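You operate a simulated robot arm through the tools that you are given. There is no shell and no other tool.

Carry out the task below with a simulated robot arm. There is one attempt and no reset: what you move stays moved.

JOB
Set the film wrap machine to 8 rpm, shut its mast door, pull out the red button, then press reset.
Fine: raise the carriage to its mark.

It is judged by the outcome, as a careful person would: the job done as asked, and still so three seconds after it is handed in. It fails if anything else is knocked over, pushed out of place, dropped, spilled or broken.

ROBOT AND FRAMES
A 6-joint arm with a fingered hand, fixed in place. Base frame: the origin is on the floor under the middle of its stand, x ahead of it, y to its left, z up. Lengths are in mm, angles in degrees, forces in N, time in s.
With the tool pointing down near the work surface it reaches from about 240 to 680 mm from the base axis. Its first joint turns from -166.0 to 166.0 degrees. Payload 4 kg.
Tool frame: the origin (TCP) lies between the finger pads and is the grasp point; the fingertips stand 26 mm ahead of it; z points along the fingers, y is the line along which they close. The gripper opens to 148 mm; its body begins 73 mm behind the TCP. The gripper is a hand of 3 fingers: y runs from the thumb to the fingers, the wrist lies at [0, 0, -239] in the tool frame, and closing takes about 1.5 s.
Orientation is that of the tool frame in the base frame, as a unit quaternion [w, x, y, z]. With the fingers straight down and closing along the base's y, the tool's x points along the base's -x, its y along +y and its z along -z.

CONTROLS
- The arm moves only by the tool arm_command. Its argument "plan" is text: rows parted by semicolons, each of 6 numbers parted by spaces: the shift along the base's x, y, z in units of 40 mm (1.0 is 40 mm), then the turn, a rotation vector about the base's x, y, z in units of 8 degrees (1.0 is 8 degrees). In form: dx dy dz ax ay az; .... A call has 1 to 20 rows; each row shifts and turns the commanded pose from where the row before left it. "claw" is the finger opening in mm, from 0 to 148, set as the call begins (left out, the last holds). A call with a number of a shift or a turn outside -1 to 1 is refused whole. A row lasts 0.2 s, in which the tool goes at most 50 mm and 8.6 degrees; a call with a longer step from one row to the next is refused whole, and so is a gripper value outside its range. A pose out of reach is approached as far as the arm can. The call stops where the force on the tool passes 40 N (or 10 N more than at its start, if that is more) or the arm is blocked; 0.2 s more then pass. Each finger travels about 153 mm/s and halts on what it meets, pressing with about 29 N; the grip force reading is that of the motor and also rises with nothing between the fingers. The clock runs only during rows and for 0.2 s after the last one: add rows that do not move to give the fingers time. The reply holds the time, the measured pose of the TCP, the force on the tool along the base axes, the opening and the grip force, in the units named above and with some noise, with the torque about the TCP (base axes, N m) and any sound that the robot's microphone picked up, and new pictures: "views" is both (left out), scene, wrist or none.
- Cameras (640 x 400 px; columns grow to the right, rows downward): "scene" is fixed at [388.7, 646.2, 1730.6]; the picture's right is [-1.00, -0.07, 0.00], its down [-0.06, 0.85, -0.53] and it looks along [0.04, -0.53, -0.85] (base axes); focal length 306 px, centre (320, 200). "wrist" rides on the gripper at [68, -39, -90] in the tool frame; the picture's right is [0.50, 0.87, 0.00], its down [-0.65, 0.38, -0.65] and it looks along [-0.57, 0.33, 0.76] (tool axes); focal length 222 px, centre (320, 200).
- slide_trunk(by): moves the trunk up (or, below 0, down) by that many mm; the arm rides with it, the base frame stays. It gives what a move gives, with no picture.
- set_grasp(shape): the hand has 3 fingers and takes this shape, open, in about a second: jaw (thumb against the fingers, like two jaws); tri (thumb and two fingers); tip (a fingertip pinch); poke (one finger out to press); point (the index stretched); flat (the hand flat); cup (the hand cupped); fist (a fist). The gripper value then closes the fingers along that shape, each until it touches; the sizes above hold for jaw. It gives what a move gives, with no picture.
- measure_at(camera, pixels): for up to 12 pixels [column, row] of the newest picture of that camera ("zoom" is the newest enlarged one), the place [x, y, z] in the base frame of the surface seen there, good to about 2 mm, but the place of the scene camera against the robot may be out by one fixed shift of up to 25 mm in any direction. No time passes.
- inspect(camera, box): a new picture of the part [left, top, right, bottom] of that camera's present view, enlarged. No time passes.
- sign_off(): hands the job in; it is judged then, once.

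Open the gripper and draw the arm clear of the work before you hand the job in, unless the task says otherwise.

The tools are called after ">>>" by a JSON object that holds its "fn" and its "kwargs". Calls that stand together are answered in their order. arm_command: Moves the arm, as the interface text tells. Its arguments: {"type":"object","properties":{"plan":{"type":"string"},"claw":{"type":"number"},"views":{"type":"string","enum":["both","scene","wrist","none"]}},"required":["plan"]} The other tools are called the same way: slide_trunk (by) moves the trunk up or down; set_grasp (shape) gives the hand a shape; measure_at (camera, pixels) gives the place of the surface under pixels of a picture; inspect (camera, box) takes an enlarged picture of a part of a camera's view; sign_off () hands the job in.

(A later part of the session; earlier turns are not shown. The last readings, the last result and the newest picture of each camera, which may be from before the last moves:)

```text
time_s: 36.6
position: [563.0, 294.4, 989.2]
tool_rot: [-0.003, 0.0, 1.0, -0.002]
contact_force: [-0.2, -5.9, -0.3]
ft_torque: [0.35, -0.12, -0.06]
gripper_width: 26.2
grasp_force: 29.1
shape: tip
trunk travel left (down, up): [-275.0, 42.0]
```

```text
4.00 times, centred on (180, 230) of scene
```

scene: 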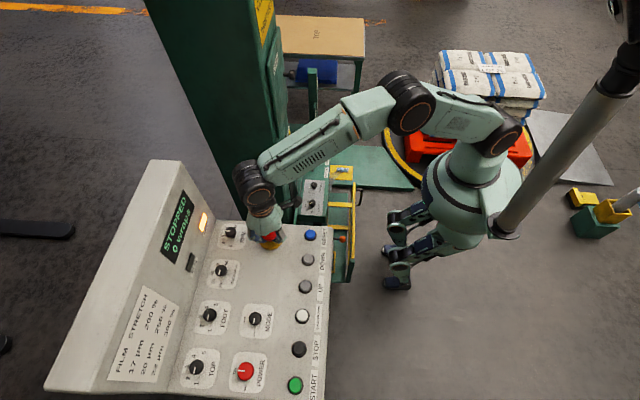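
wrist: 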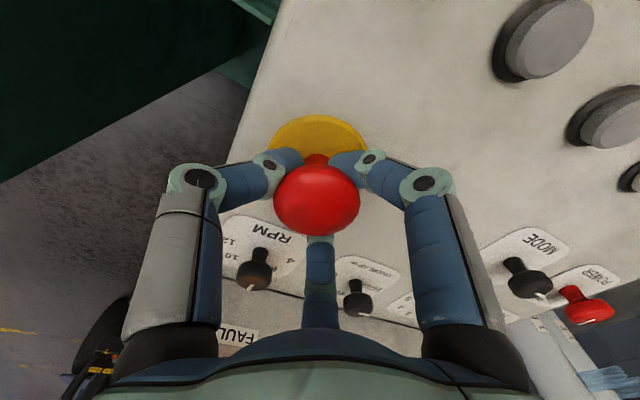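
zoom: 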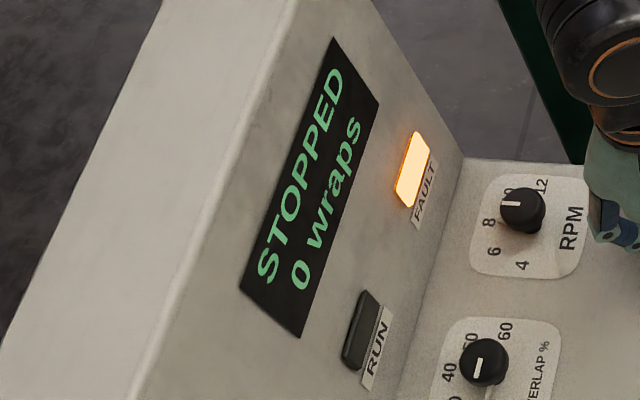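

The cap rose about 7 mm. I pull up gently a few mm more to make sure it's fully out, watching the force.

>>> {"fn": "arm_command", "kwargs": {"plan": "0 0 0.06 0 0 0; 0 0 0.06 0 0 0; 0 0 0.06 0 0 0; 0 0 0 0 0 0"}}

>>> {"fn": "measure_at", "kwargs": {"camera": "wrist", "pixels": [[318, 195], [318, 180], [330, 205], [305, 205]]}}

```text
time_s: 37.6
position: [563.1, 296.1, 992.9]
tool_rot: [-0.005, 0.001, 1.0, -0.004]
contact_force: [-3.8, -10.4, -35.8]
ft_torque: [0.26, -0.15, -0.16]
gripper_width: 24.6
grasp_force: 29.1
shape: tip
trunk travel left (down, up): [-275.0, 42.0]
```

scene: 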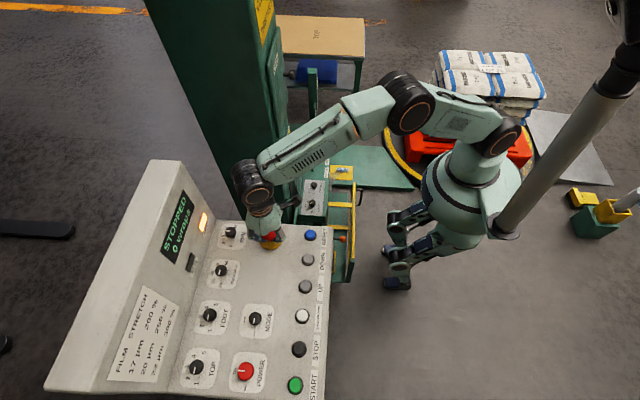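
wrist: 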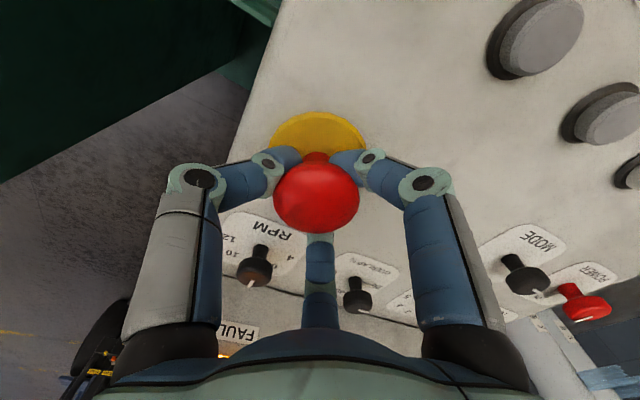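

```text
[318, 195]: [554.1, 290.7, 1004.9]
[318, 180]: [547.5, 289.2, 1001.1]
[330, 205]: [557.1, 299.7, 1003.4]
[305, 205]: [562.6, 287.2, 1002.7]
```

It resists at 36 N, so it's fully out at its end stop. I ease back 4 mm, open the fingers wide, and lift straight up.

>>> {"fn": "arm_command", "kwargs": {"plan": "0 0 -0.08 0 0 0; 0 0 0 0 0 0", "views": "none"}}

>>> {"fn": "arm_command", "kwargs": {"plan": "0 0 0 0 0 0; 0 0 0 0 0 0; 0 0 0 0 0 0; 0 0 0 0 0 0; 0 0 0.6 0 0 0; 0 0 0.8 0 0 0; 0 0 0.8 0 0 0; 0 0 0.8 0 0 0; 0 0 0 0 0 0", "claw": 90}}

>>> {"fn": "measure_at", "kwargs": {"camera": "wrist", "pixels": [[320, 120], [320, 130], [310, 130], [330, 130]]}}

>>> {"fn": "inspect", "kwargs": {"camera": "scene", "box": [150, 170, 330, 290]}}

```text
time_s: 38.2
position: [563.8, 295.1, 992.8]
tool_rot: [-0.003, 0.001, 1.0, -0.003]
contact_force: [-8.0, -12.0, -30.0]
ft_torque: [0.28, -0.01, -0.21]
gripper_width: 24.7
grasp_force: 28.6
shape: tip
trunk travel left (down, up): [-275.0, 42.0]
```

```text
time_s: 40.2
position: [562.6, 297.3, 1112.9]
tool_rot: [-0.002, 0.001, 1.0, -0.004]
contact_force: [0.6, -0.6, -0.5]
ft_torque: [0.0, -0.01, -0.05]
gripper_width: 89.5
grasp_force: 0.0
shape: tip
trunk travel left (down, up): [-275.0, 42.0]
```

scene: 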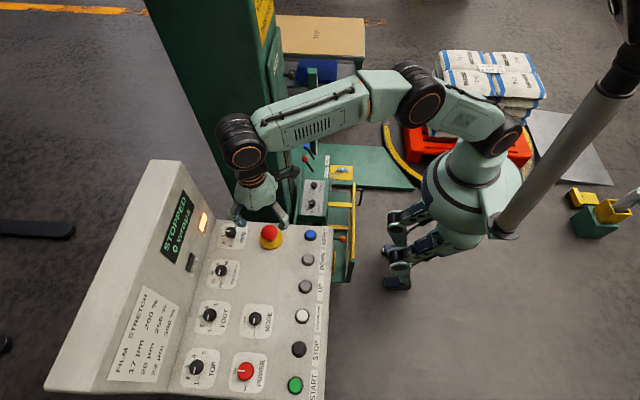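
wrist: 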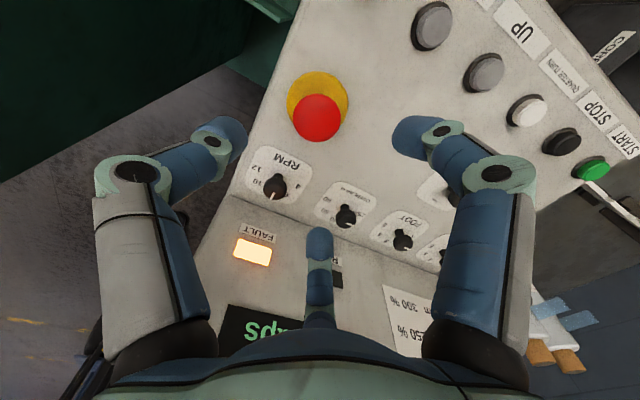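

```text
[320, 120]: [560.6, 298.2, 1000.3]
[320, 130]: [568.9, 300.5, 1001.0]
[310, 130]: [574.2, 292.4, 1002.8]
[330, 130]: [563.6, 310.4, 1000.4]
```

```text
3.33 times, centred on (240, 230) of scene
```

zoom: 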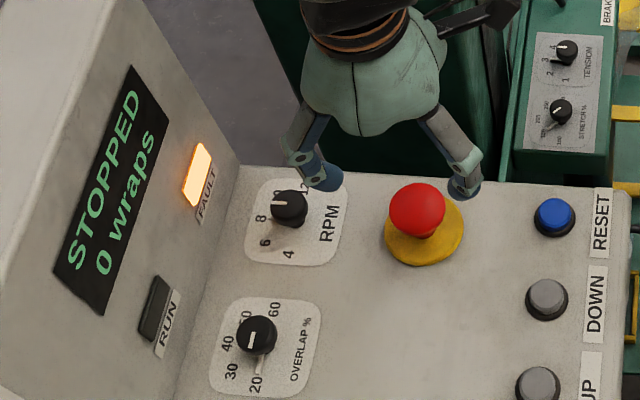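

The red button stays out (top z≈1002) and the display shows STOPPED with the fault lamp lit. Next is reset; I take the poke shape here, well above the panel, and look at where the finger sits.

>>> {"fn": "set_grasp", "kwargs": {"shape": "poke"}}

>>> {"fn": "arm_command", "kwargs": {"plan": "-0.5 0 0.3 0 0 0; -0.5 0 0.2 0 0 0; 0 0 0 0 0 0; 0 0 0 0 0 0"}}

>>> {"fn": "inspect", "kwargs": {"camera": "wrist", "box": [100, 80, 560, 380]}}

>>> {"fn": "inspect", "kwargs": {"camera": "scene", "box": [220, 130, 320, 240]}}

```text
time_s: 41.1
position: [561.7, 295.5, 1113.2]
tool_rot: [-0.003, 0.001, 1.0, -0.004]
contact_force: [-0.7, -1.2, 0.3]
ft_torque: [0.02, 0.0, 0.0]
gripper_width: 0.2
grasp_force: 0.1
shape: poke
trunk travel left (down, up): [-275.0, 42.0]
```

```text
time_s: 42.1
position: [522.0, 297.6, 1133.8]
tool_rot: [-0.003, 0.001, 1.0, -0.003]
contact_force: [-0.3, -0.6, 0.5]
ft_torque: [0.02, -0.02, 0.04]
gripper_width: 0.0
grasp_force: 0.1
shape: poke
trunk travel left (down, up): [-275.0, 42.0]
```

scene: 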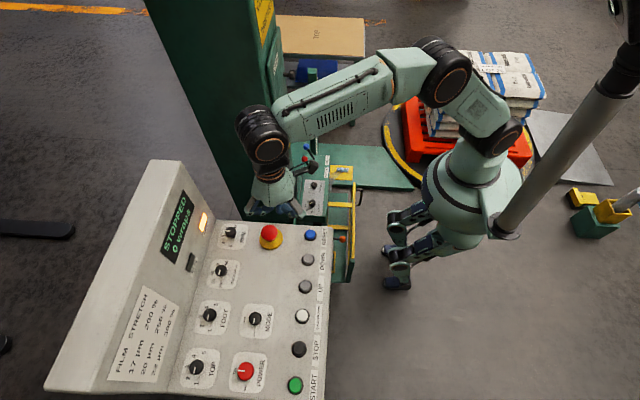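
wrist: 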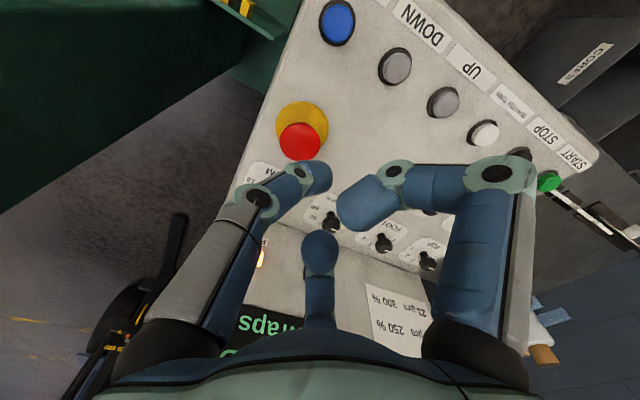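

```text
1.33 times, centred on (330, 230) of wrist
```

zoom: 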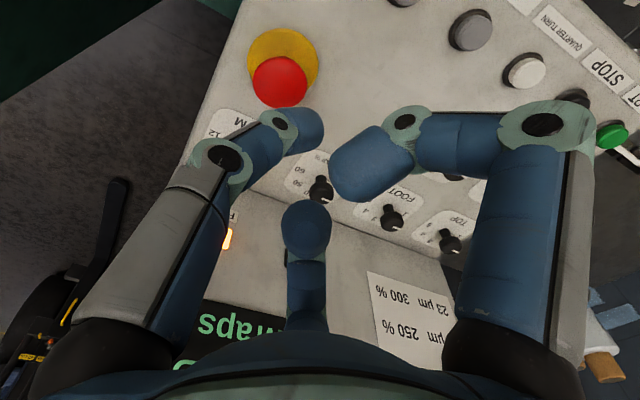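

```text
3.64 times, centred on (270, 185) of scene
```

zoom: 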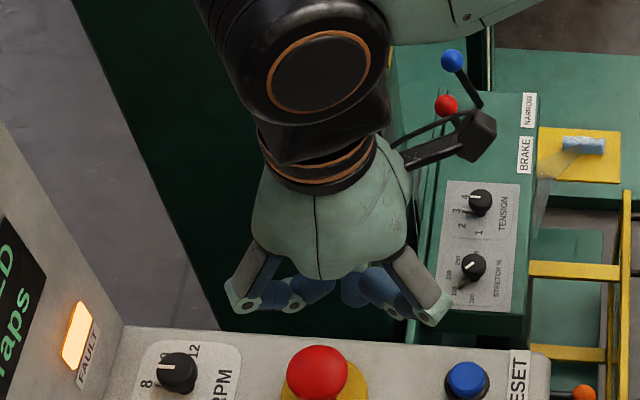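

The poke shape curls two fingers and keeps one out toward (320,172). I measure the tips to learn which is lowest.

>>> {"fn": "measure_at", "kwargs": {"camera": "wrist", "pixels": [[322, 172], [315, 185], [325, 180], [345, 200], [350, 215], [365, 190], [320, 240], [320, 260], [337, 22], [395, 66], [443, 101], [484, 132]]}}

```text
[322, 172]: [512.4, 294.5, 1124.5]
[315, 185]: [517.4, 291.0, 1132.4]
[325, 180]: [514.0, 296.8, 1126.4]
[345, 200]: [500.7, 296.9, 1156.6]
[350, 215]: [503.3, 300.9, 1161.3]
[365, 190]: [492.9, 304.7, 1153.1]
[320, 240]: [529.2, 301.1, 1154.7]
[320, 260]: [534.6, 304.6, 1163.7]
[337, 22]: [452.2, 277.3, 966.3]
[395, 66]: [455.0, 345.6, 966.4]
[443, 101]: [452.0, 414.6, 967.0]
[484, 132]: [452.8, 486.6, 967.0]
```

The poke finger lies on the tool axis with the others tucked ~25 mm behind. I move it to above the reset button at about (453,281), stopping ~20 mm above it.

>>> {"fn": "arm_command", "kwargs": {"plan": "-0.575 -0.138 -0.4 0 0 0; -0.575 -0.138 -0.4 0 0 0; -0.575 -0.138 -0.4 0 0 0; 0 0 -0.9 0 0 0; 0 0 -0.9 0 0 0; 0 0 0 0 0 0"}}

>>> {"fn": "inspect", "kwargs": {"camera": "wrist", "box": [220, 80, 420, 240]}}

>>> {"fn": "inspect", "kwargs": {"camera": "scene", "box": [260, 190, 350, 260]}}

```text
time_s: 43.5
position: [453.3, 281.5, 1011.3]
tool_rot: [-0.003, 0.001, 1.0, -0.004]
contact_force: [0.0, -0.2, -0.3]
ft_torque: [0.02, 0.04, 0.01]
gripper_width: 0.0
grasp_force: 0.1
shape: poke
trunk travel left (down, up): [-275.0, 42.0]
```

scene: 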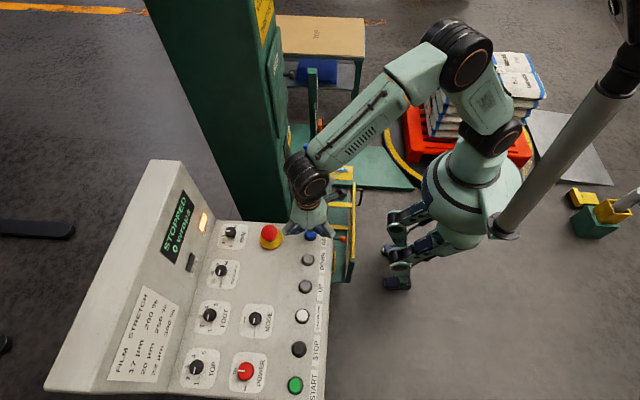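
wrist: 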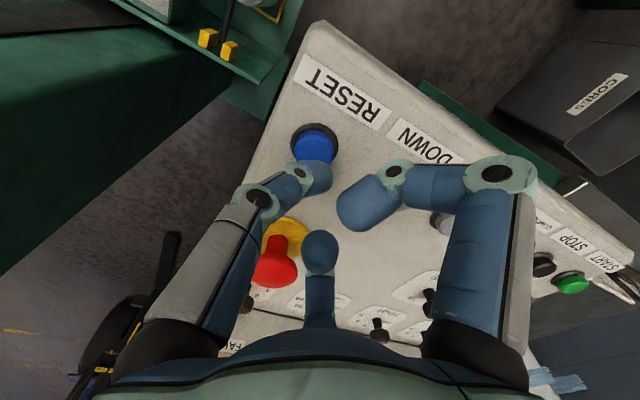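

```text
2.50 times, centred on (320, 160) of wrist
```

zoom: 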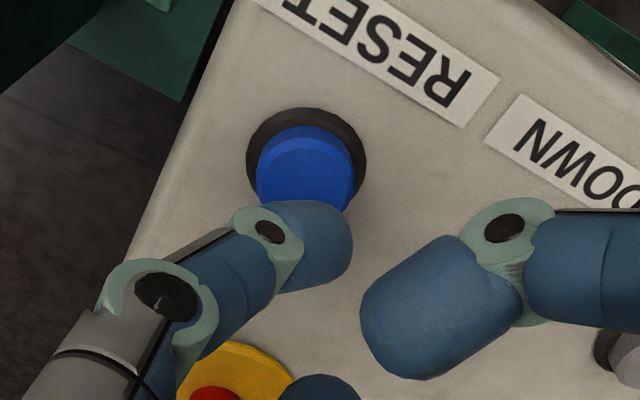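

```text
5.71 times, centred on (305, 225) of scene
```

zoom: 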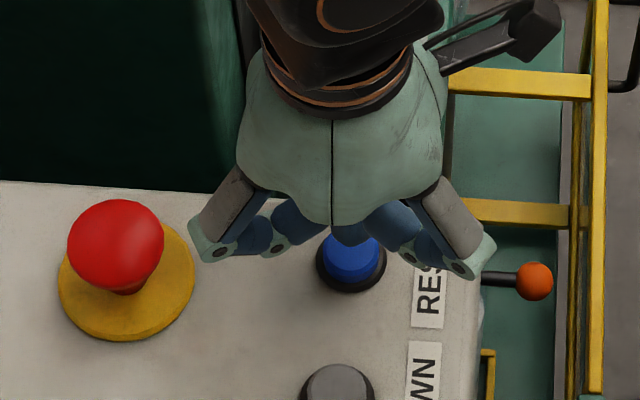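

The finger hangs just behind the blue button in the wrist picture (314,145). I measure the bezel and finger tip for alignment.

>>> {"fn": "measure_at", "kwargs": {"camera": "wrist", "pixels": [[292, 148], [337, 148], [314, 125], [314, 140], [300, 150], [330, 150], [314, 150], [318, 170], [325, 175], [330, 165], [310, 180], [325, 190]]}}

```text
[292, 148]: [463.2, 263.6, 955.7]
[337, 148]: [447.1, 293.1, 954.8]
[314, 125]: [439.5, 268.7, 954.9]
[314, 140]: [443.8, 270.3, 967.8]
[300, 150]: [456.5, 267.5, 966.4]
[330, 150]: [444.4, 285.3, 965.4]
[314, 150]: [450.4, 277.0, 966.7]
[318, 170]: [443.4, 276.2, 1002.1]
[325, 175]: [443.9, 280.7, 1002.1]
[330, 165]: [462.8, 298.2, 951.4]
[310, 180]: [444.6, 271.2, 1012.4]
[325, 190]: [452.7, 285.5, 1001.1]
```

The reset button centre reads about (454,279). I shift slightly and press down in small steps.

>>> {"fn": "arm_command", "kwargs": {"plan": "0.03 -0.06 -0.2 0 0 0; 0 0 -0.2 0 0 0; 0 0 -0.1 0 0 0; 0 0 -0.1 0 0 0; 0 0 0 0 0 0"}}

>>> {"fn": "inspect", "kwargs": {"camera": "scene", "box": [140, 170, 350, 290]}}

```text
time_s: 44.7
position: [454.2, 278.2, 988.5]
tool_rot: [-0.002, 0.001, 1.0, -0.004]
contact_force: [0.2, 1.0, 2.4]
ft_torque: [0.04, 0.02, 0.0]
gripper_width: 0.1
grasp_force: 0.1
shape: poke
trunk travel left (down, up): [-275.0, 42.0]
```

scene: 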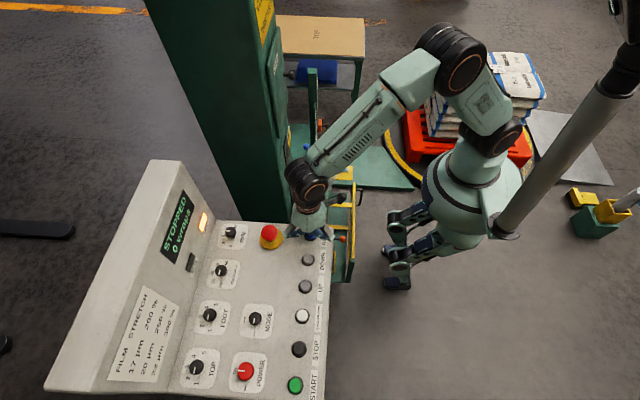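
wrist: 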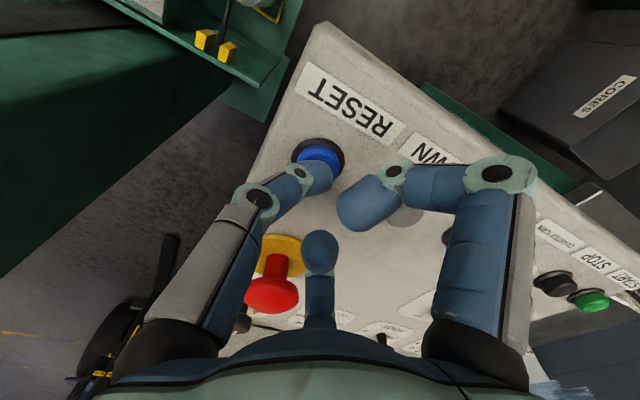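

```text
3.05 times, centred on (245, 230) of scene
```

zoom: 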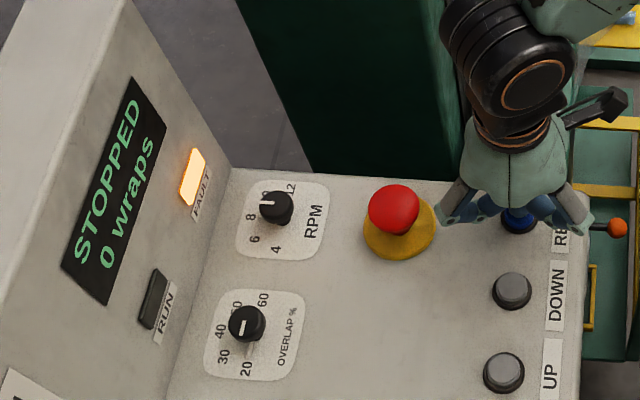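

Contact has begun with about 2.4 N but the fault lamp is still lit. I press deeper in small steps.

>>> {"fn": "arm_command", "kwargs": {"plan": "0 0 -0.06 0 0 0; 0 0 -0.06 0 0 0; 0 0 0 0 0 0"}}

>>> {"fn": "inspect", "kwargs": {"camera": "scene", "box": [140, 170, 350, 290]}}

```text
time_s: 45.5
position: [453.9, 278.9, 986.1]
tool_rot: [-0.002, 0.001, 1.0, -0.003]
contact_force: [0.0, -0.5, 7.0]
ft_torque: [-0.04, 0.02, 0.02]
gripper_width: 0.0
grasp_force: 0.0
shape: poke
trunk travel left (down, up): [-275.0, 42.0]
heard: click
```

scene: 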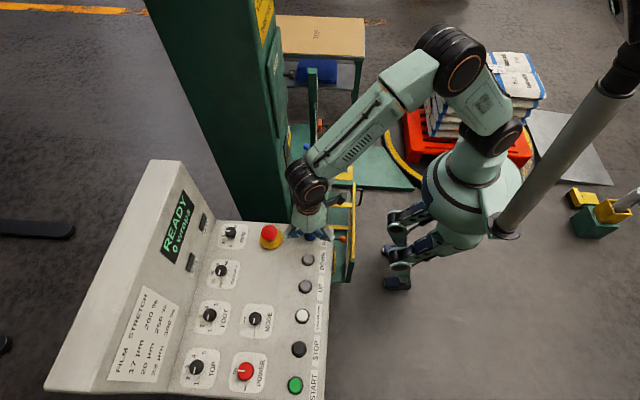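
wrist: 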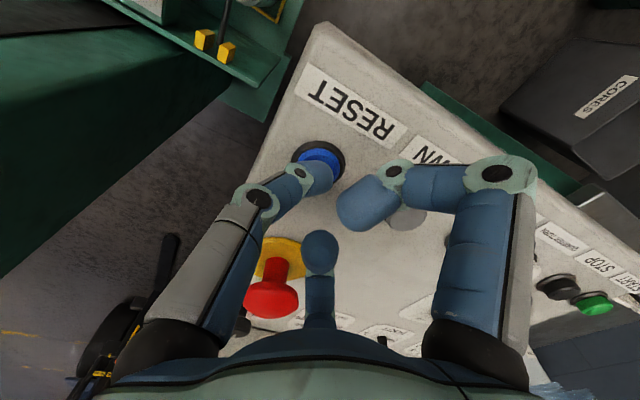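

```text
3.05 times, centred on (245, 230) of scene
```

zoom: 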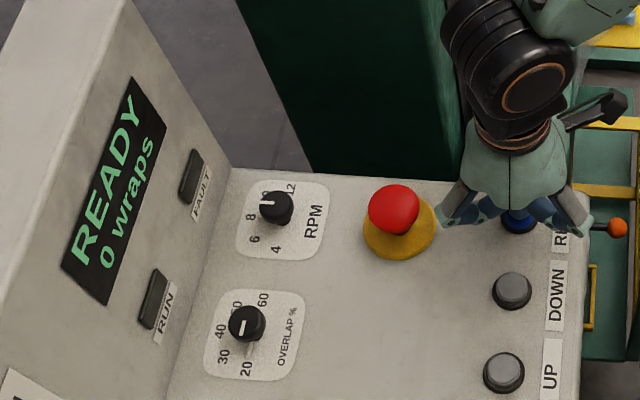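

Click heard, the display says READY and the fault lamp is off. I lift the finger and move across to above the UP button at about (454,425).

>>> {"fn": "arm_command", "kwargs": {"plan": "0 0 0.5 0 0 0; 0 0 0.75 0 0 0; 0 1 0 0 0 0; 0 1 0 0 0 0; 0 1 0 0 0 0; 0 0.65 0 0 0 0; 0 0 -0.5 0 0 0; 0 0 0 0 0 0"}}

>>> {"fn": "measure_at", "kwargs": {"camera": "wrist", "pixels": [[292, 148], [337, 148], [314, 125], [314, 140], [314, 150], [325, 175]]}}

>>> {"fn": "inspect", "kwargs": {"camera": "wrist", "box": [220, 80, 420, 240]}}

>>> {"fn": "inspect", "kwargs": {"camera": "scene", "box": [265, 120, 365, 250]}}

```text
time_s: 47.3
position: [454.2, 423.7, 1015.6]
tool_rot: [-0.003, 0.001, 1.0, -0.003]
contact_force: [-0.9, 1.3, 0.2]
ft_torque: [0.0, -0.03, 0.02]
gripper_width: 0.0
grasp_force: 0.1
shape: poke
trunk travel left (down, up): [-275.0, 42.0]
```

scene: 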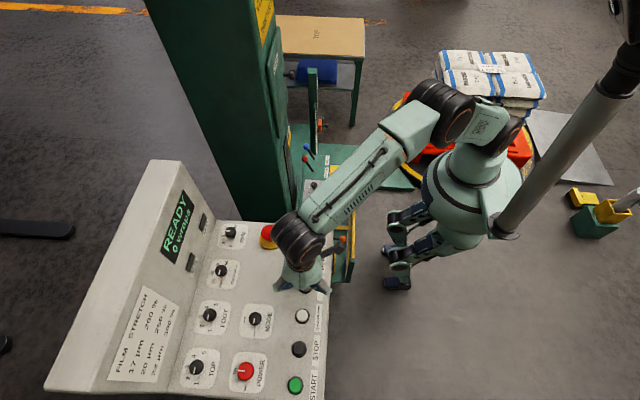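
wrist: 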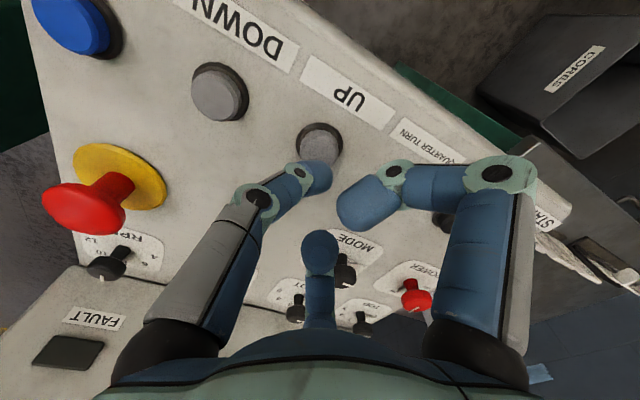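

```text
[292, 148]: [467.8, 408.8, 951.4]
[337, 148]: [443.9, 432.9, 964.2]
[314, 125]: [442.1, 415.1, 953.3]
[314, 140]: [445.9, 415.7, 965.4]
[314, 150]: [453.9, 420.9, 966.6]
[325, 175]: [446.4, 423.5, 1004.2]
```

```text
2.50 times, centred on (320, 160) of wrist
```

zoom: 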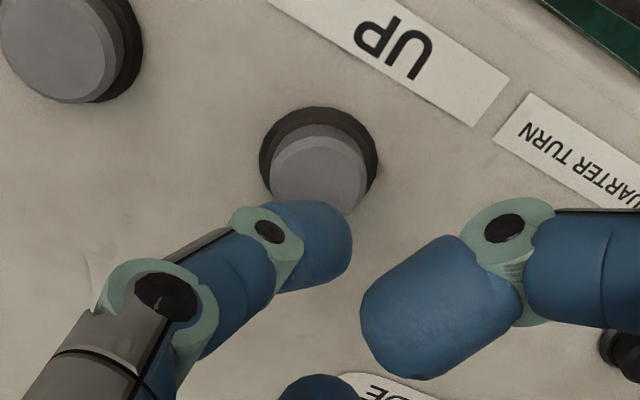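

```text
3.08 times, centred on (315, 185) of scene
```

zoom: 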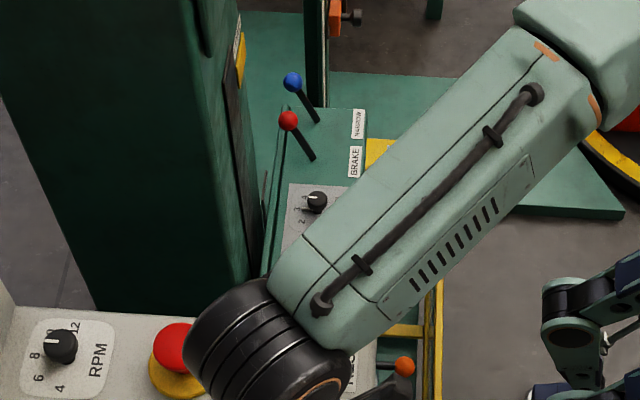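

The UP button lies directly under the finger (bezel centre at about (454,424)). I take baseline heights of the carriage levers and the LOAD mark from the scene picture, then press briefly.

>>> {"fn": "measure_at", "kwargs": {"camera": "zoom", "pixels": [[288, 120], [292, 82], [340, 120], [345, 180], [241, 55], [238, 80], [265, 215], [262, 270], [335, 20]]}}

>>> {"fn": "arm_command", "kwargs": {"plan": "0 0 -0.3 0 0 0; 0 0 -0.25 0 0 0; 0 0 -0.1 0 0 0; 0 0 -0.08 0 0 0"}}

>>> {"fn": "inspect", "kwargs": {"camera": "scene", "box": [265, 120, 365, 250]}}

```text
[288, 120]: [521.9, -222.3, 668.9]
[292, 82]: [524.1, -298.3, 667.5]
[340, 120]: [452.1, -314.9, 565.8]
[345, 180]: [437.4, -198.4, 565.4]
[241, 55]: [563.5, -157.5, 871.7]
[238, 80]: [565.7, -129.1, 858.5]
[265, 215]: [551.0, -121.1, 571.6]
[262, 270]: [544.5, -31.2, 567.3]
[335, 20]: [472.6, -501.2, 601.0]
```

```text
time_s: 48.3
position: [455.2, 423.3, 986.2]
tool_rot: [-0.003, 0.001, 1.0, -0.003]
contact_force: [0.6, -0.1, 3.8]
ft_torque: [0.0, -0.02, -0.01]
gripper_width: 0.2
grasp_force: 0.1
shape: poke
trunk travel left (down, up): [-275.0, 42.0]
heard: click
```

scene: 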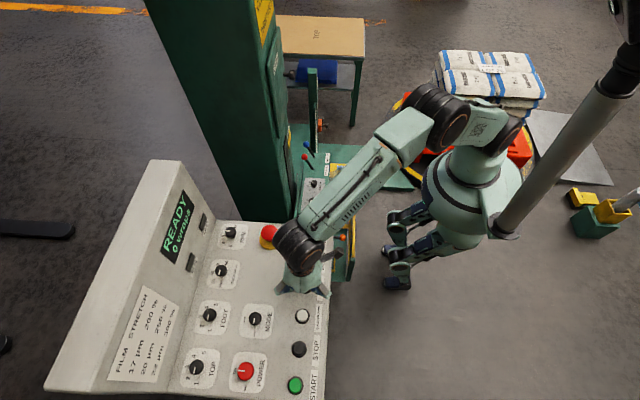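
wrist: 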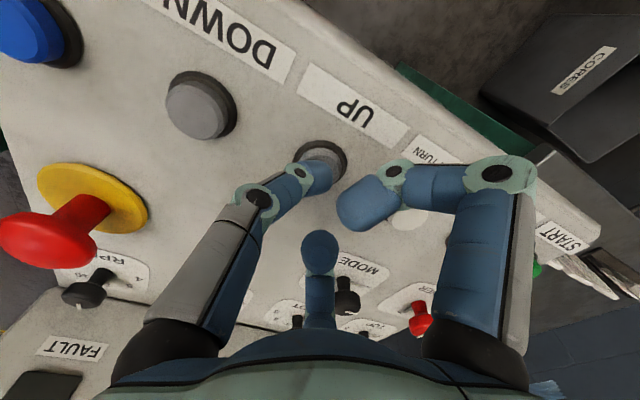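

```text
3.08 times, centred on (315, 185) of scene
```

zoom: 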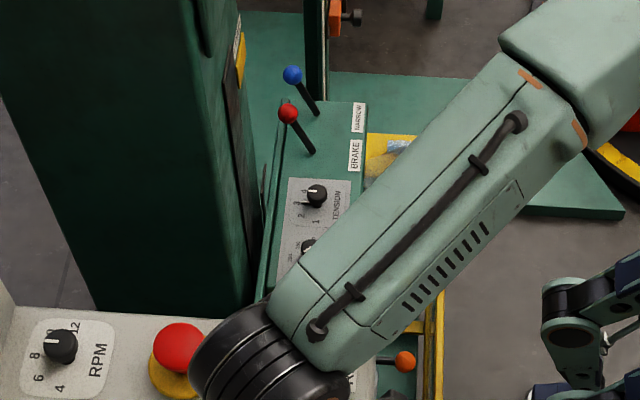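

Click, and the carriage has begun to rise (red knob moved from zoom row 120 to 113). I measure it and keep holding for a short time to learn the speed.

>>> {"fn": "measure_at", "kwargs": {"camera": "zoom", "pixels": [[288, 113], [292, 75], [340, 115], [345, 170]]}}

>>> {"fn": "arm_command", "kwargs": {"plan": "0 0 0 0 0 0; 0 0 0 0 0 0; 0 0 0 0 0 0"}}

>>> {"fn": "inspect", "kwargs": {"camera": "scene", "box": [265, 120, 365, 250]}}

```text
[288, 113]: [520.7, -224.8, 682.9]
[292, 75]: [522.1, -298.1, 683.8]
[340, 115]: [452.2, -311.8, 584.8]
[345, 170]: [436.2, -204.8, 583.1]
```

```text
time_s: 49.1
position: [455.2, 424.9, 985.6]
tool_rot: [-0.004, 0.001, 1.0, -0.003]
contact_force: [0.7, -0.3, 3.4]
ft_torque: [-0.04, -0.03, -0.01]
gripper_width: 0.0
grasp_force: 0.0
shape: poke
trunk travel left (down, up): [-275.0, 42.0]
```

scene: 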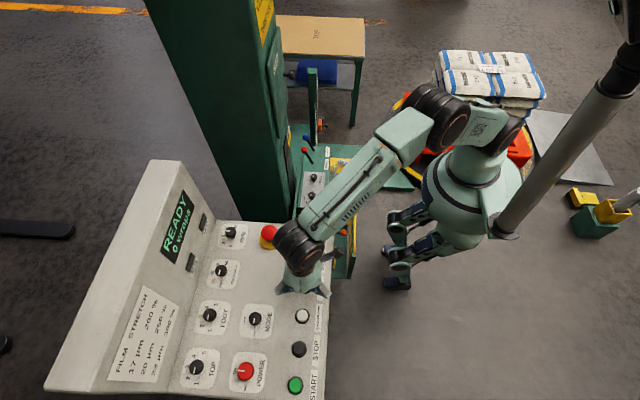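
wrist: 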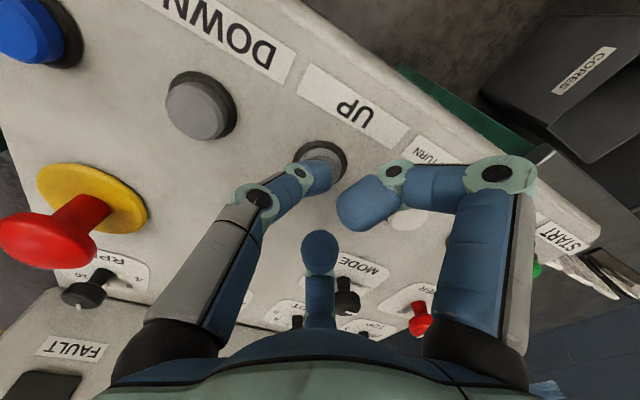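

```text
3.08 times, centred on (315, 185) of scene
```

zoom: 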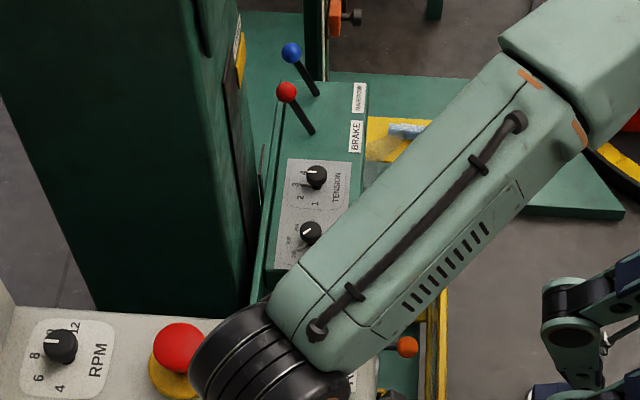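

The carriage rises while held. I measure the red knob's new height to get the speed, and look at the carriage's back edge near zoom (263,170) for the pointer.

>>> {"fn": "measure_at", "kwargs": {"camera": "zoom", "pixels": [[286, 92], [291, 53], [340, 100], [345, 150], [263, 160], [263, 180], [241, 55]]}}

>>> {"fn": "inspect", "kwargs": {"camera": "scene", "box": [275, 125, 335, 185]}}

```text
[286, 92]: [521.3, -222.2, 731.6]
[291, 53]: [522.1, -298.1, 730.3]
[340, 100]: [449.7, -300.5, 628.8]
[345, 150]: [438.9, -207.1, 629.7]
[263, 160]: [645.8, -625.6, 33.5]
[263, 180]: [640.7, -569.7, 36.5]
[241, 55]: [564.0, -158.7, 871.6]
```

```text
6.67 times, centred on (305, 155) of scene
```

zoom: 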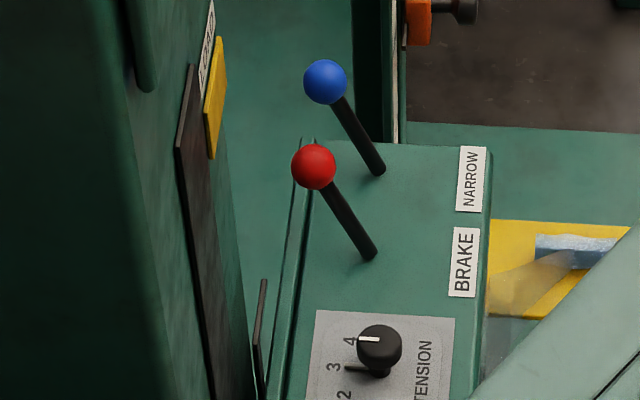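

The carriage moves at about 60 mm/s and has risen 63 mm. I measure the yellow mark's top and bottom and the dark plate on the back of the carriage at zoom (262,310).

>>> {"fn": "measure_at", "kwargs": {"camera": "zoom", "pixels": [[221, 45], [213, 100], [211, 152], [207, 40], [262, 285], [261, 310], [258, 350], [256, 390], [190, 70], [270, 240], [298, 160], [275, 330]]}}

```text
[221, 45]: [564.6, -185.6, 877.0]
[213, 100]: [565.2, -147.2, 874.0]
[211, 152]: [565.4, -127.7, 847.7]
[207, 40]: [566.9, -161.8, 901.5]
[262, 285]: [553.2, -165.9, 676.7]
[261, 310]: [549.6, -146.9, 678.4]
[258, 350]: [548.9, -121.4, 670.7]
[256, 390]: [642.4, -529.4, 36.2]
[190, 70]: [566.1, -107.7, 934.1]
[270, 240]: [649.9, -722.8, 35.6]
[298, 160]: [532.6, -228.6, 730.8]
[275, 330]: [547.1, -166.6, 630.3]
```

The pointer plate sits at scene z≈675 and the yellow mark spans scene z≈847–877, so about 185 mm remain. I hold UP for 2 s more (≈120 mm).

>>> {"fn": "arm_command", "kwargs": {"plan": "0 0 0 0 0 0; 0 0 0 0 0 0; 0 0 0 0 0 0; 0 0 0 0 0 0; 0 0 0 0 0 0; 0 0 0 0 0 0; 0 0 0 0 0 0; 0 0 0 0 0 0; 0 0 0 0 0 0"}}

>>> {"fn": "inspect", "kwargs": {"camera": "scene", "box": [275, 110, 335, 170]}}

```text
time_s: 51.1
position: [455.4, 424.0, 985.2]
tool_rot: [-0.003, 0.0, 1.0, -0.003]
contact_force: [0.9, 0.5, 3.6]
ft_torque: [-0.01, -0.03, -0.01]
gripper_width: 0.1
grasp_force: 0.0
shape: poke
trunk travel left (down, up): [-275.0, 42.0]
```

scene: 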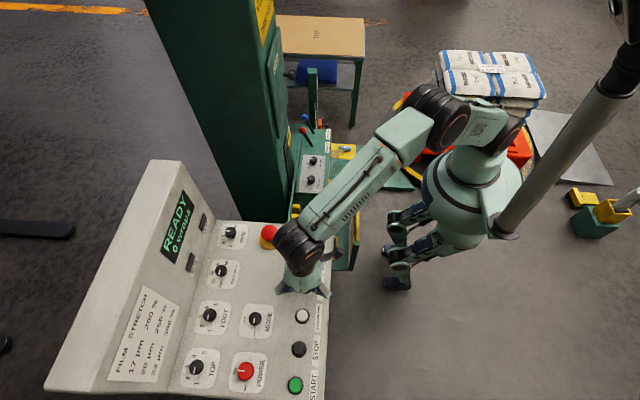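
wrist: 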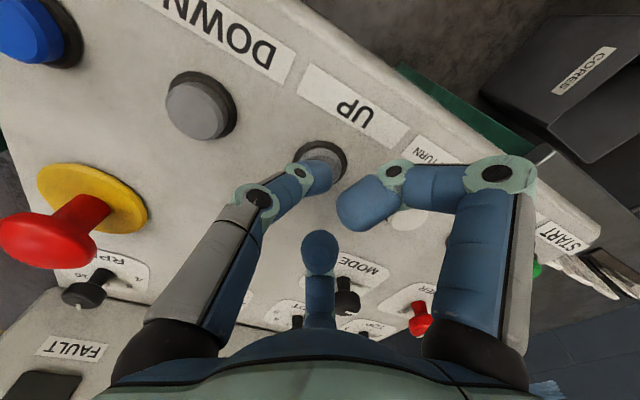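

```text
6.67 times, centred on (305, 140) of scene
```

zoom: 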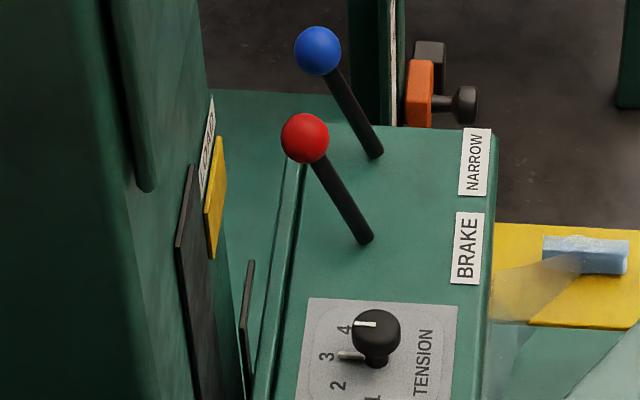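

The carriage is higher; the pointer plate shows at zoom (247,310) and the mark at (214,195). I measure both.

>>> {"fn": "measure_at", "kwargs": {"camera": "zoom", "pixels": [[305, 138], [318, 50], [251, 266], [249, 290], [246, 330], [244, 380], [221, 142], [214, 195], [209, 252], [205, 205], [246, 310], [215, 240]]}}

>>> {"fn": "inspect", "kwargs": {"camera": "scene", "box": [290, 130, 320, 170]}}

```text
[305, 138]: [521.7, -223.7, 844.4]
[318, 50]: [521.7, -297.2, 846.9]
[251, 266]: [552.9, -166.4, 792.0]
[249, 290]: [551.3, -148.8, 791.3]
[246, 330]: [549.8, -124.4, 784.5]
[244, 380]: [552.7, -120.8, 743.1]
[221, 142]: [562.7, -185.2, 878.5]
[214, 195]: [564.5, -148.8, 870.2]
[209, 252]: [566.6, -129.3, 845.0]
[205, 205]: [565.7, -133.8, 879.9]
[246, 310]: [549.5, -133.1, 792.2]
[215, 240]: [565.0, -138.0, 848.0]
```

```text
10.00 times, centred on (305, 150) of scene
```

zoom: 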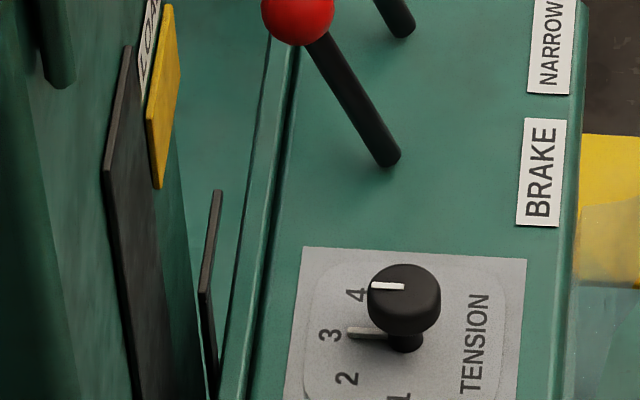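

The dark plate's top is at scene z≈792 and the mark at 847–877. Before the final approach I release UP and go look at the pointer and the mark closely with the wrist camera.

>>> {"fn": "arm_command", "kwargs": {"plan": "0 0 0.6 0 0 0; 0 0 0.9 0 0 0; 0 0 0.9 0 0 0; -0.042 -0.975 0.1 0 0 0; -0.042 -0.975 0.1 0 0 0; -0.042 -0.975 0.1 0 0 0; -0.042 -0.975 0 0 0 0; -0.042 -0.975 0 0 0 0; -0.042 -0.975 0 0 0 0; -0.042 -0.975 0 0 0 0; -0.042 -0.975 0 0 0 0; -0.042 -0.975 0 0 0 0; -0.042 -0.975 0 0 0 0; -0.042 -0.975 0 0 0 0; -0.042 -0.975 0 0 0 0; -0.042 -0.975 0 0 0 0; -0.042 -0.975 0 0 0 0; -0.042 -0.975 0 0 0 0; 0 0 0 0 0 0"}}

```text
time_s: 55.1
position: [429.1, -162.0, 1094.0]
tool_rot: [-0.003, 0.001, 1.0, -0.004]
contact_force: [0.5, 0.2, 0.5]
ft_torque: [-0.03, 0.0, 0.02]
gripper_width: 0.0
grasp_force: 0.0
shape: poke
trunk travel left (down, up): [-275.0, 42.0]
```

scene: 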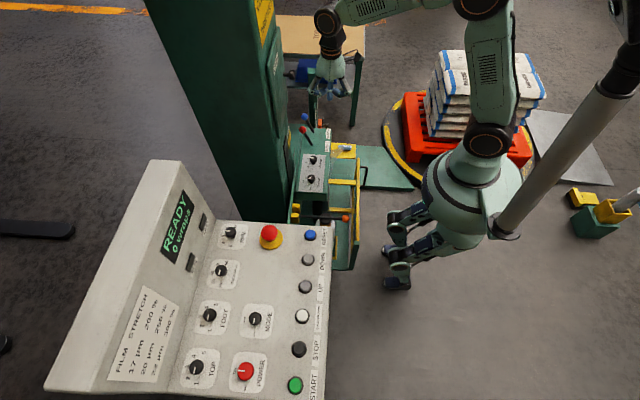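
wrist: 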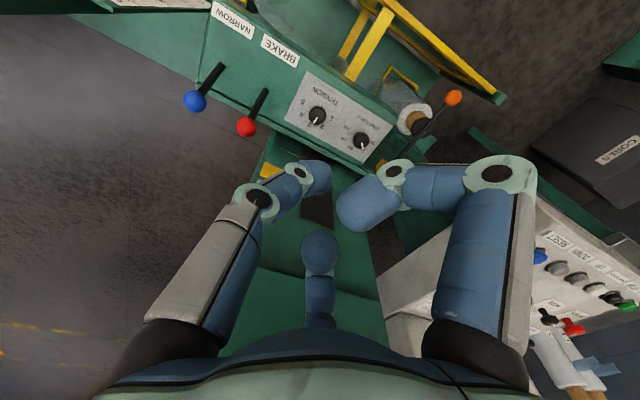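

The mark at wrist (270,170) is half hidden by the finger. I open the hand to jaw shape, which clears the middle of the view, and look again.

>>> {"fn": "set_grasp", "kwargs": {"shape": "jaw"}}

>>> {"fn": "inspect", "kwargs": {"camera": "wrist", "box": [200, 50, 440, 210]}}

```text
time_s: 56.0
position: [429.3, -160.6, 1091.6]
tool_rot: [-0.002, 0.001, 1.0, -0.003]
contact_force: [-0.6, 0.4, 1.0]
ft_torque: [0.01, -0.01, 0.01]
gripper_width: 148.1
grasp_force: 0.1
shape: jaw
trunk travel left (down, up): [-275.0, 42.0]
```

```text
2.50 times, centred on (320, 130) of wrist
```

zoom: 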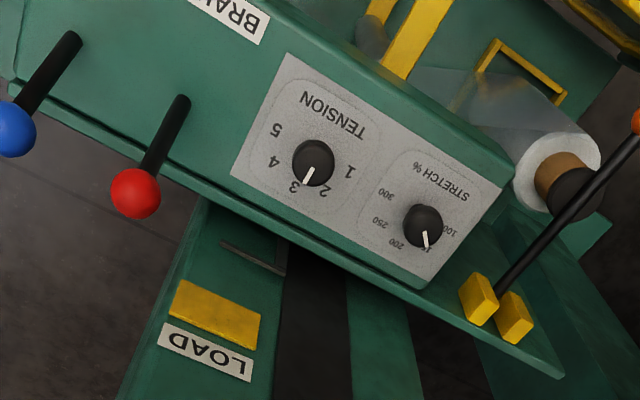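

The yellow LOAD plate and a thin dark bar behind the carriage are both visible now. I enlarge that spot.

>>> {"fn": "inspect", "kwargs": {"camera": "wrist", "box": [250, 125, 330, 185]}}

>>> {"fn": "measure_at", "kwargs": {"camera": "zoom", "pixels": [[320, 200]]}}

```text
6.67 times, centred on (290, 155) of wrist
```

zoom: 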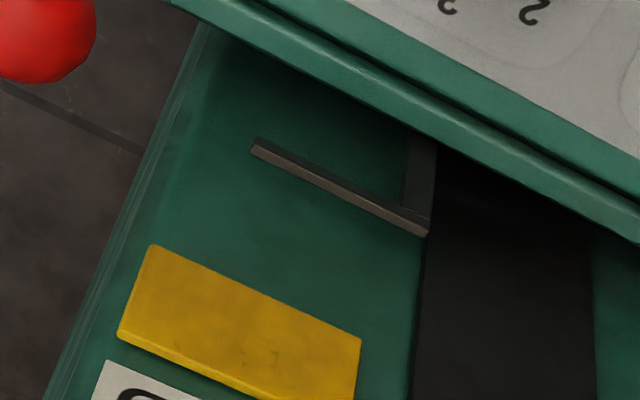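

```text
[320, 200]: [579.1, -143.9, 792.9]
```

The pointer is an L-shaped bar reaching sideways behind the carriage, below the yellow plate. I measure bar and plate edges from here.

>>> {"fn": "measure_at", "kwargs": {"camera": "zoom", "pixels": [[262, 150], [340, 188], [415, 222], [430, 160], [160, 252], [350, 338], [125, 328], [345, 392], [240, 320], [255, 158], [405, 190], [420, 232]]}}

>>> {"fn": "measure_at", "kwargs": {"camera": "scene", "pixels": [[304, 129], [308, 115], [322, 140]]}}

>>> {"fn": "inspect", "kwargs": {"camera": "scene", "box": [275, 110, 335, 170]}}

```text
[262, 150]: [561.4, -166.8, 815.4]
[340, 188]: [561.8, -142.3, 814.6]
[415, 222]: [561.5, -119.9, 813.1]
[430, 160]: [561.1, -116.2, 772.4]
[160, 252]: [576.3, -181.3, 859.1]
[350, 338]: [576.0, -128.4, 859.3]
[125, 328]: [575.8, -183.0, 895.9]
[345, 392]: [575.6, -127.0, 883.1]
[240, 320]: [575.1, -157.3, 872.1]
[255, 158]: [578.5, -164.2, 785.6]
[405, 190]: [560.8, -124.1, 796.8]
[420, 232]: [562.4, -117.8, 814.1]
```

```text
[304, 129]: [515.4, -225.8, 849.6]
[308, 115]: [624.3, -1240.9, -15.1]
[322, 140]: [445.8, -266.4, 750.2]
```

```text
6.67 times, centred on (305, 140) of scene
```

zoom: 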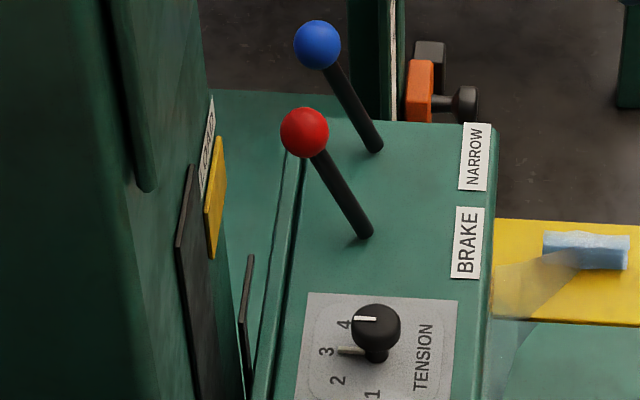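

Pointer bar top is at z≈814 and the yellow plate spans about 859–889 in the same view, so about 60 mm remain to bring the bar to the plate's middle. I cross-check in the scene picture.

>>> {"fn": "measure_at", "kwargs": {"camera": "zoom", "pixels": [[252, 260], [249, 285], [245, 310], [304, 132], [317, 44], [222, 140], [220, 180], [214, 255], [208, 250], [207, 200], [213, 205], [247, 295]]}}

>>> {"fn": "inspect", "kwargs": {"camera": "scene", "box": [288, 130, 312, 160]}}

```text
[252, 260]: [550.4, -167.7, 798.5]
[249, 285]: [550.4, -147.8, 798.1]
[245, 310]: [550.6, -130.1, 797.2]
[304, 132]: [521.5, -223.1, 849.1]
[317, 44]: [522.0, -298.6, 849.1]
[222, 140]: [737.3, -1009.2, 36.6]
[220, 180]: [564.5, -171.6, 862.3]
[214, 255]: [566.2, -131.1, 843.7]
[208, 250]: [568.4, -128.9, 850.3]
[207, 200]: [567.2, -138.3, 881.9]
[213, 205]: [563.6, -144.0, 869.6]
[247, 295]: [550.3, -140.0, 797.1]
```

```text
13.33 times, centred on (300, 145) of scene
```

zoom: 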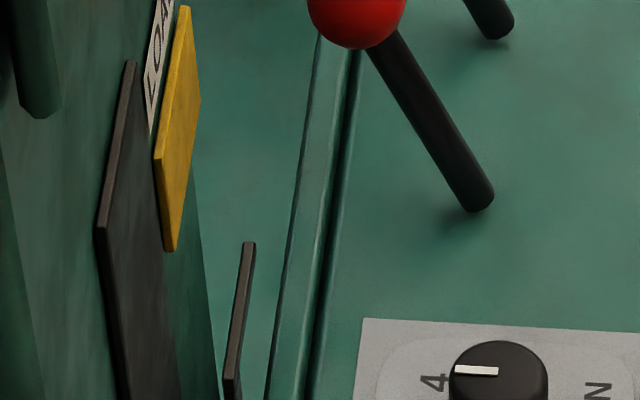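

I measure the yellow plate's four corners and the bar in this sharper enlargement.

>>> {"fn": "measure_at", "kwargs": {"camera": "zoom", "pixels": [[159, 170], [164, 225], [170, 245], [186, 15], [197, 100], [175, 130], [180, 180], [248, 248], [240, 310], [231, 375], [253, 260], [238, 375]]}}

```text
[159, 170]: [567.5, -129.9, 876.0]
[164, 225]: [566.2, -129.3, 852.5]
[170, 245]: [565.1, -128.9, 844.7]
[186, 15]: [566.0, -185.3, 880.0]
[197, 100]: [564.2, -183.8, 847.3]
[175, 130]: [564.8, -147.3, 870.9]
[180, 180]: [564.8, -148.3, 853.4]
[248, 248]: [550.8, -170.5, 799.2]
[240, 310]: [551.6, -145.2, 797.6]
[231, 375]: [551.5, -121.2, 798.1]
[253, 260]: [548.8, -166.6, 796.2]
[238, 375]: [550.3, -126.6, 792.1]
```

In the scene frame the bar's middle is at z≈795 and the plate's middle at ≈862, so I need about 66 mm more. I take the poke shape again and go back to above the UP button.

>>> {"fn": "set_grasp", "kwargs": {"shape": "poke"}}

>>> {"fn": "arm_command", "kwargs": {"plan": "0.042 0.975 0 0 0 0; 0.042 0.975 0 0 0 0; 0.042 0.975 0 0 0 0; 0.042 0.975 0 0 0 0; 0.042 0.975 0 0 0 0; 0.042 0.975 0 0 0 0; 0.042 0.975 0 0 0 0; 0.042 0.975 0 0 0 0; 0.042 0.975 0 0 0 0; 0.042 0.975 0 0 0 0; 0.042 0.975 0 0 0 0; 0.042 0.975 0 0 0 0; 0.042 0.975 0 0 0 0; 0.042 0.975 0 0 0 0; 0.042 0.975 0 0 0 0; 0 0 -0.95 0 0 0; 0 0 -0.95 0 0 0; 0 0 0 0 0 0"}}

>>> {"fn": "inspect", "kwargs": {"camera": "wrist", "box": [220, 80, 420, 240]}}

>>> {"fn": "inspect", "kwargs": {"camera": "scene", "box": [288, 120, 312, 150]}}

```text
time_s: 56.9
position: [427.9, -161.6, 1092.8]
tool_rot: [-0.003, 0.001, 1.0, -0.003]
contact_force: [0.7, 0.4, -0.6]
ft_torque: [0.01, -0.01, 0.02]
gripper_width: 0.0
grasp_force: 0.0
shape: poke
trunk travel left (down, up): [-275.0, 42.0]
```

```text
time_s: 60.7
position: [455.4, 424.9, 1017.6]
tool_rot: [-0.003, 0.001, 1.0, -0.003]
contact_force: [-0.1, -1.0, 0.2]
ft_torque: [0.03, -0.01, 0.0]
gripper_width: 0.0
grasp_force: 0.1
shape: poke
trunk travel left (down, up): [-275.0, 42.0]
```

scene: 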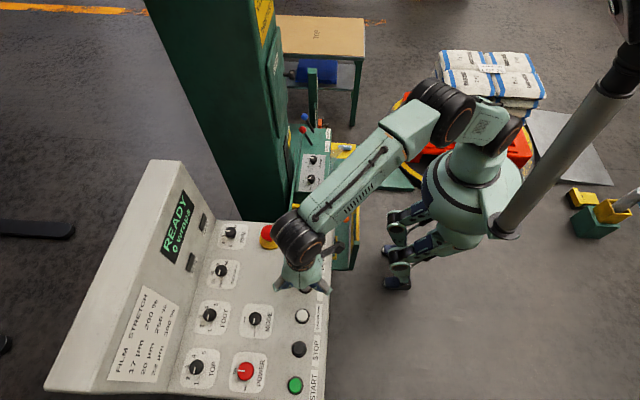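
wrist: 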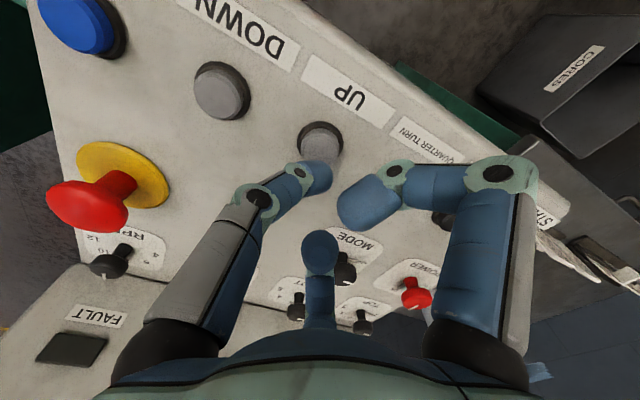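

```text
2.50 times, centred on (320, 160) of wrist
```

zoom: 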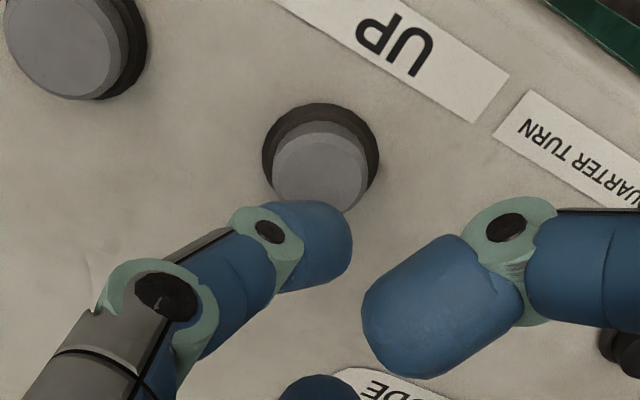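

```text
13.33 times, centred on (300, 135) of scene
```

zoom: 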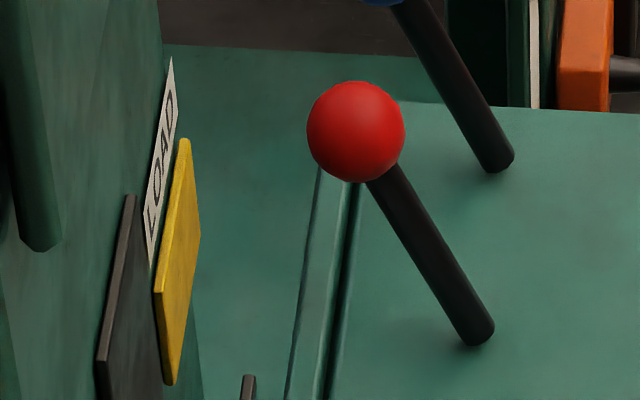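

Position is the same as for the earlier press. I press UP again and measure right away.

>>> {"fn": "arm_command", "kwargs": {"plan": "0 0 -0.3 0 0 0; 0 0 -0.3 0 0 0; 0 0 -0.1 0 0 0; 0 0 -0.09 0 0 0", "views": "scene"}}

>>> {"fn": "inspect", "kwargs": {"camera": "scene", "box": [288, 120, 312, 150]}}

```text
time_s: 61.7
position: [453.9, 424.5, 986.4]
tool_rot: [-0.002, 0.001, 1.0, -0.002]
contact_force: [1.0, 0.4, 2.7]
ft_torque: [-0.01, -0.03, -0.02]
gripper_width: 0.0
grasp_force: 0.2
shape: poke
trunk travel left (down, up): [-275.0, 42.0]
heard: click
```

scene: 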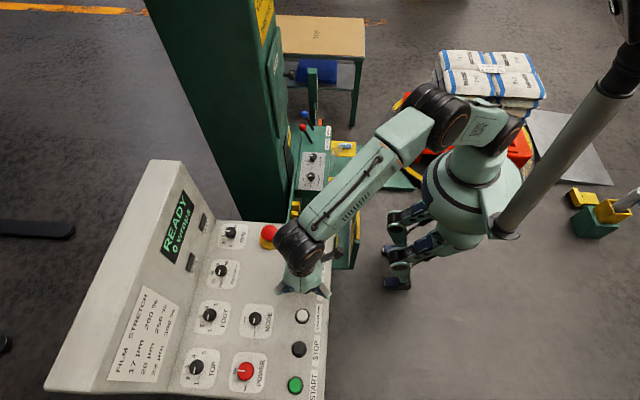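

```text
13.33 times, centred on (300, 135) of scene
```

zoom: 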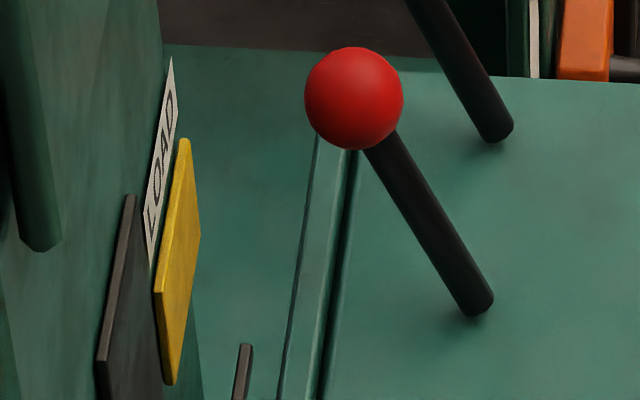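

Click, and the carriage is rising again. I measure the pointer bar and knob.

>>> {"fn": "measure_at", "kwargs": {"camera": "zoom", "pixels": [[244, 352], [240, 385], [354, 98], [340, 80], [370, 110], [165, 280]]}}

```text
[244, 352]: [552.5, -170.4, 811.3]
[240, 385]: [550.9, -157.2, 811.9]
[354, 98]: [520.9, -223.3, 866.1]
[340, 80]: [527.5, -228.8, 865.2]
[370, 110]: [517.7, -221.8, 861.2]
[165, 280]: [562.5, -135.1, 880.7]
```

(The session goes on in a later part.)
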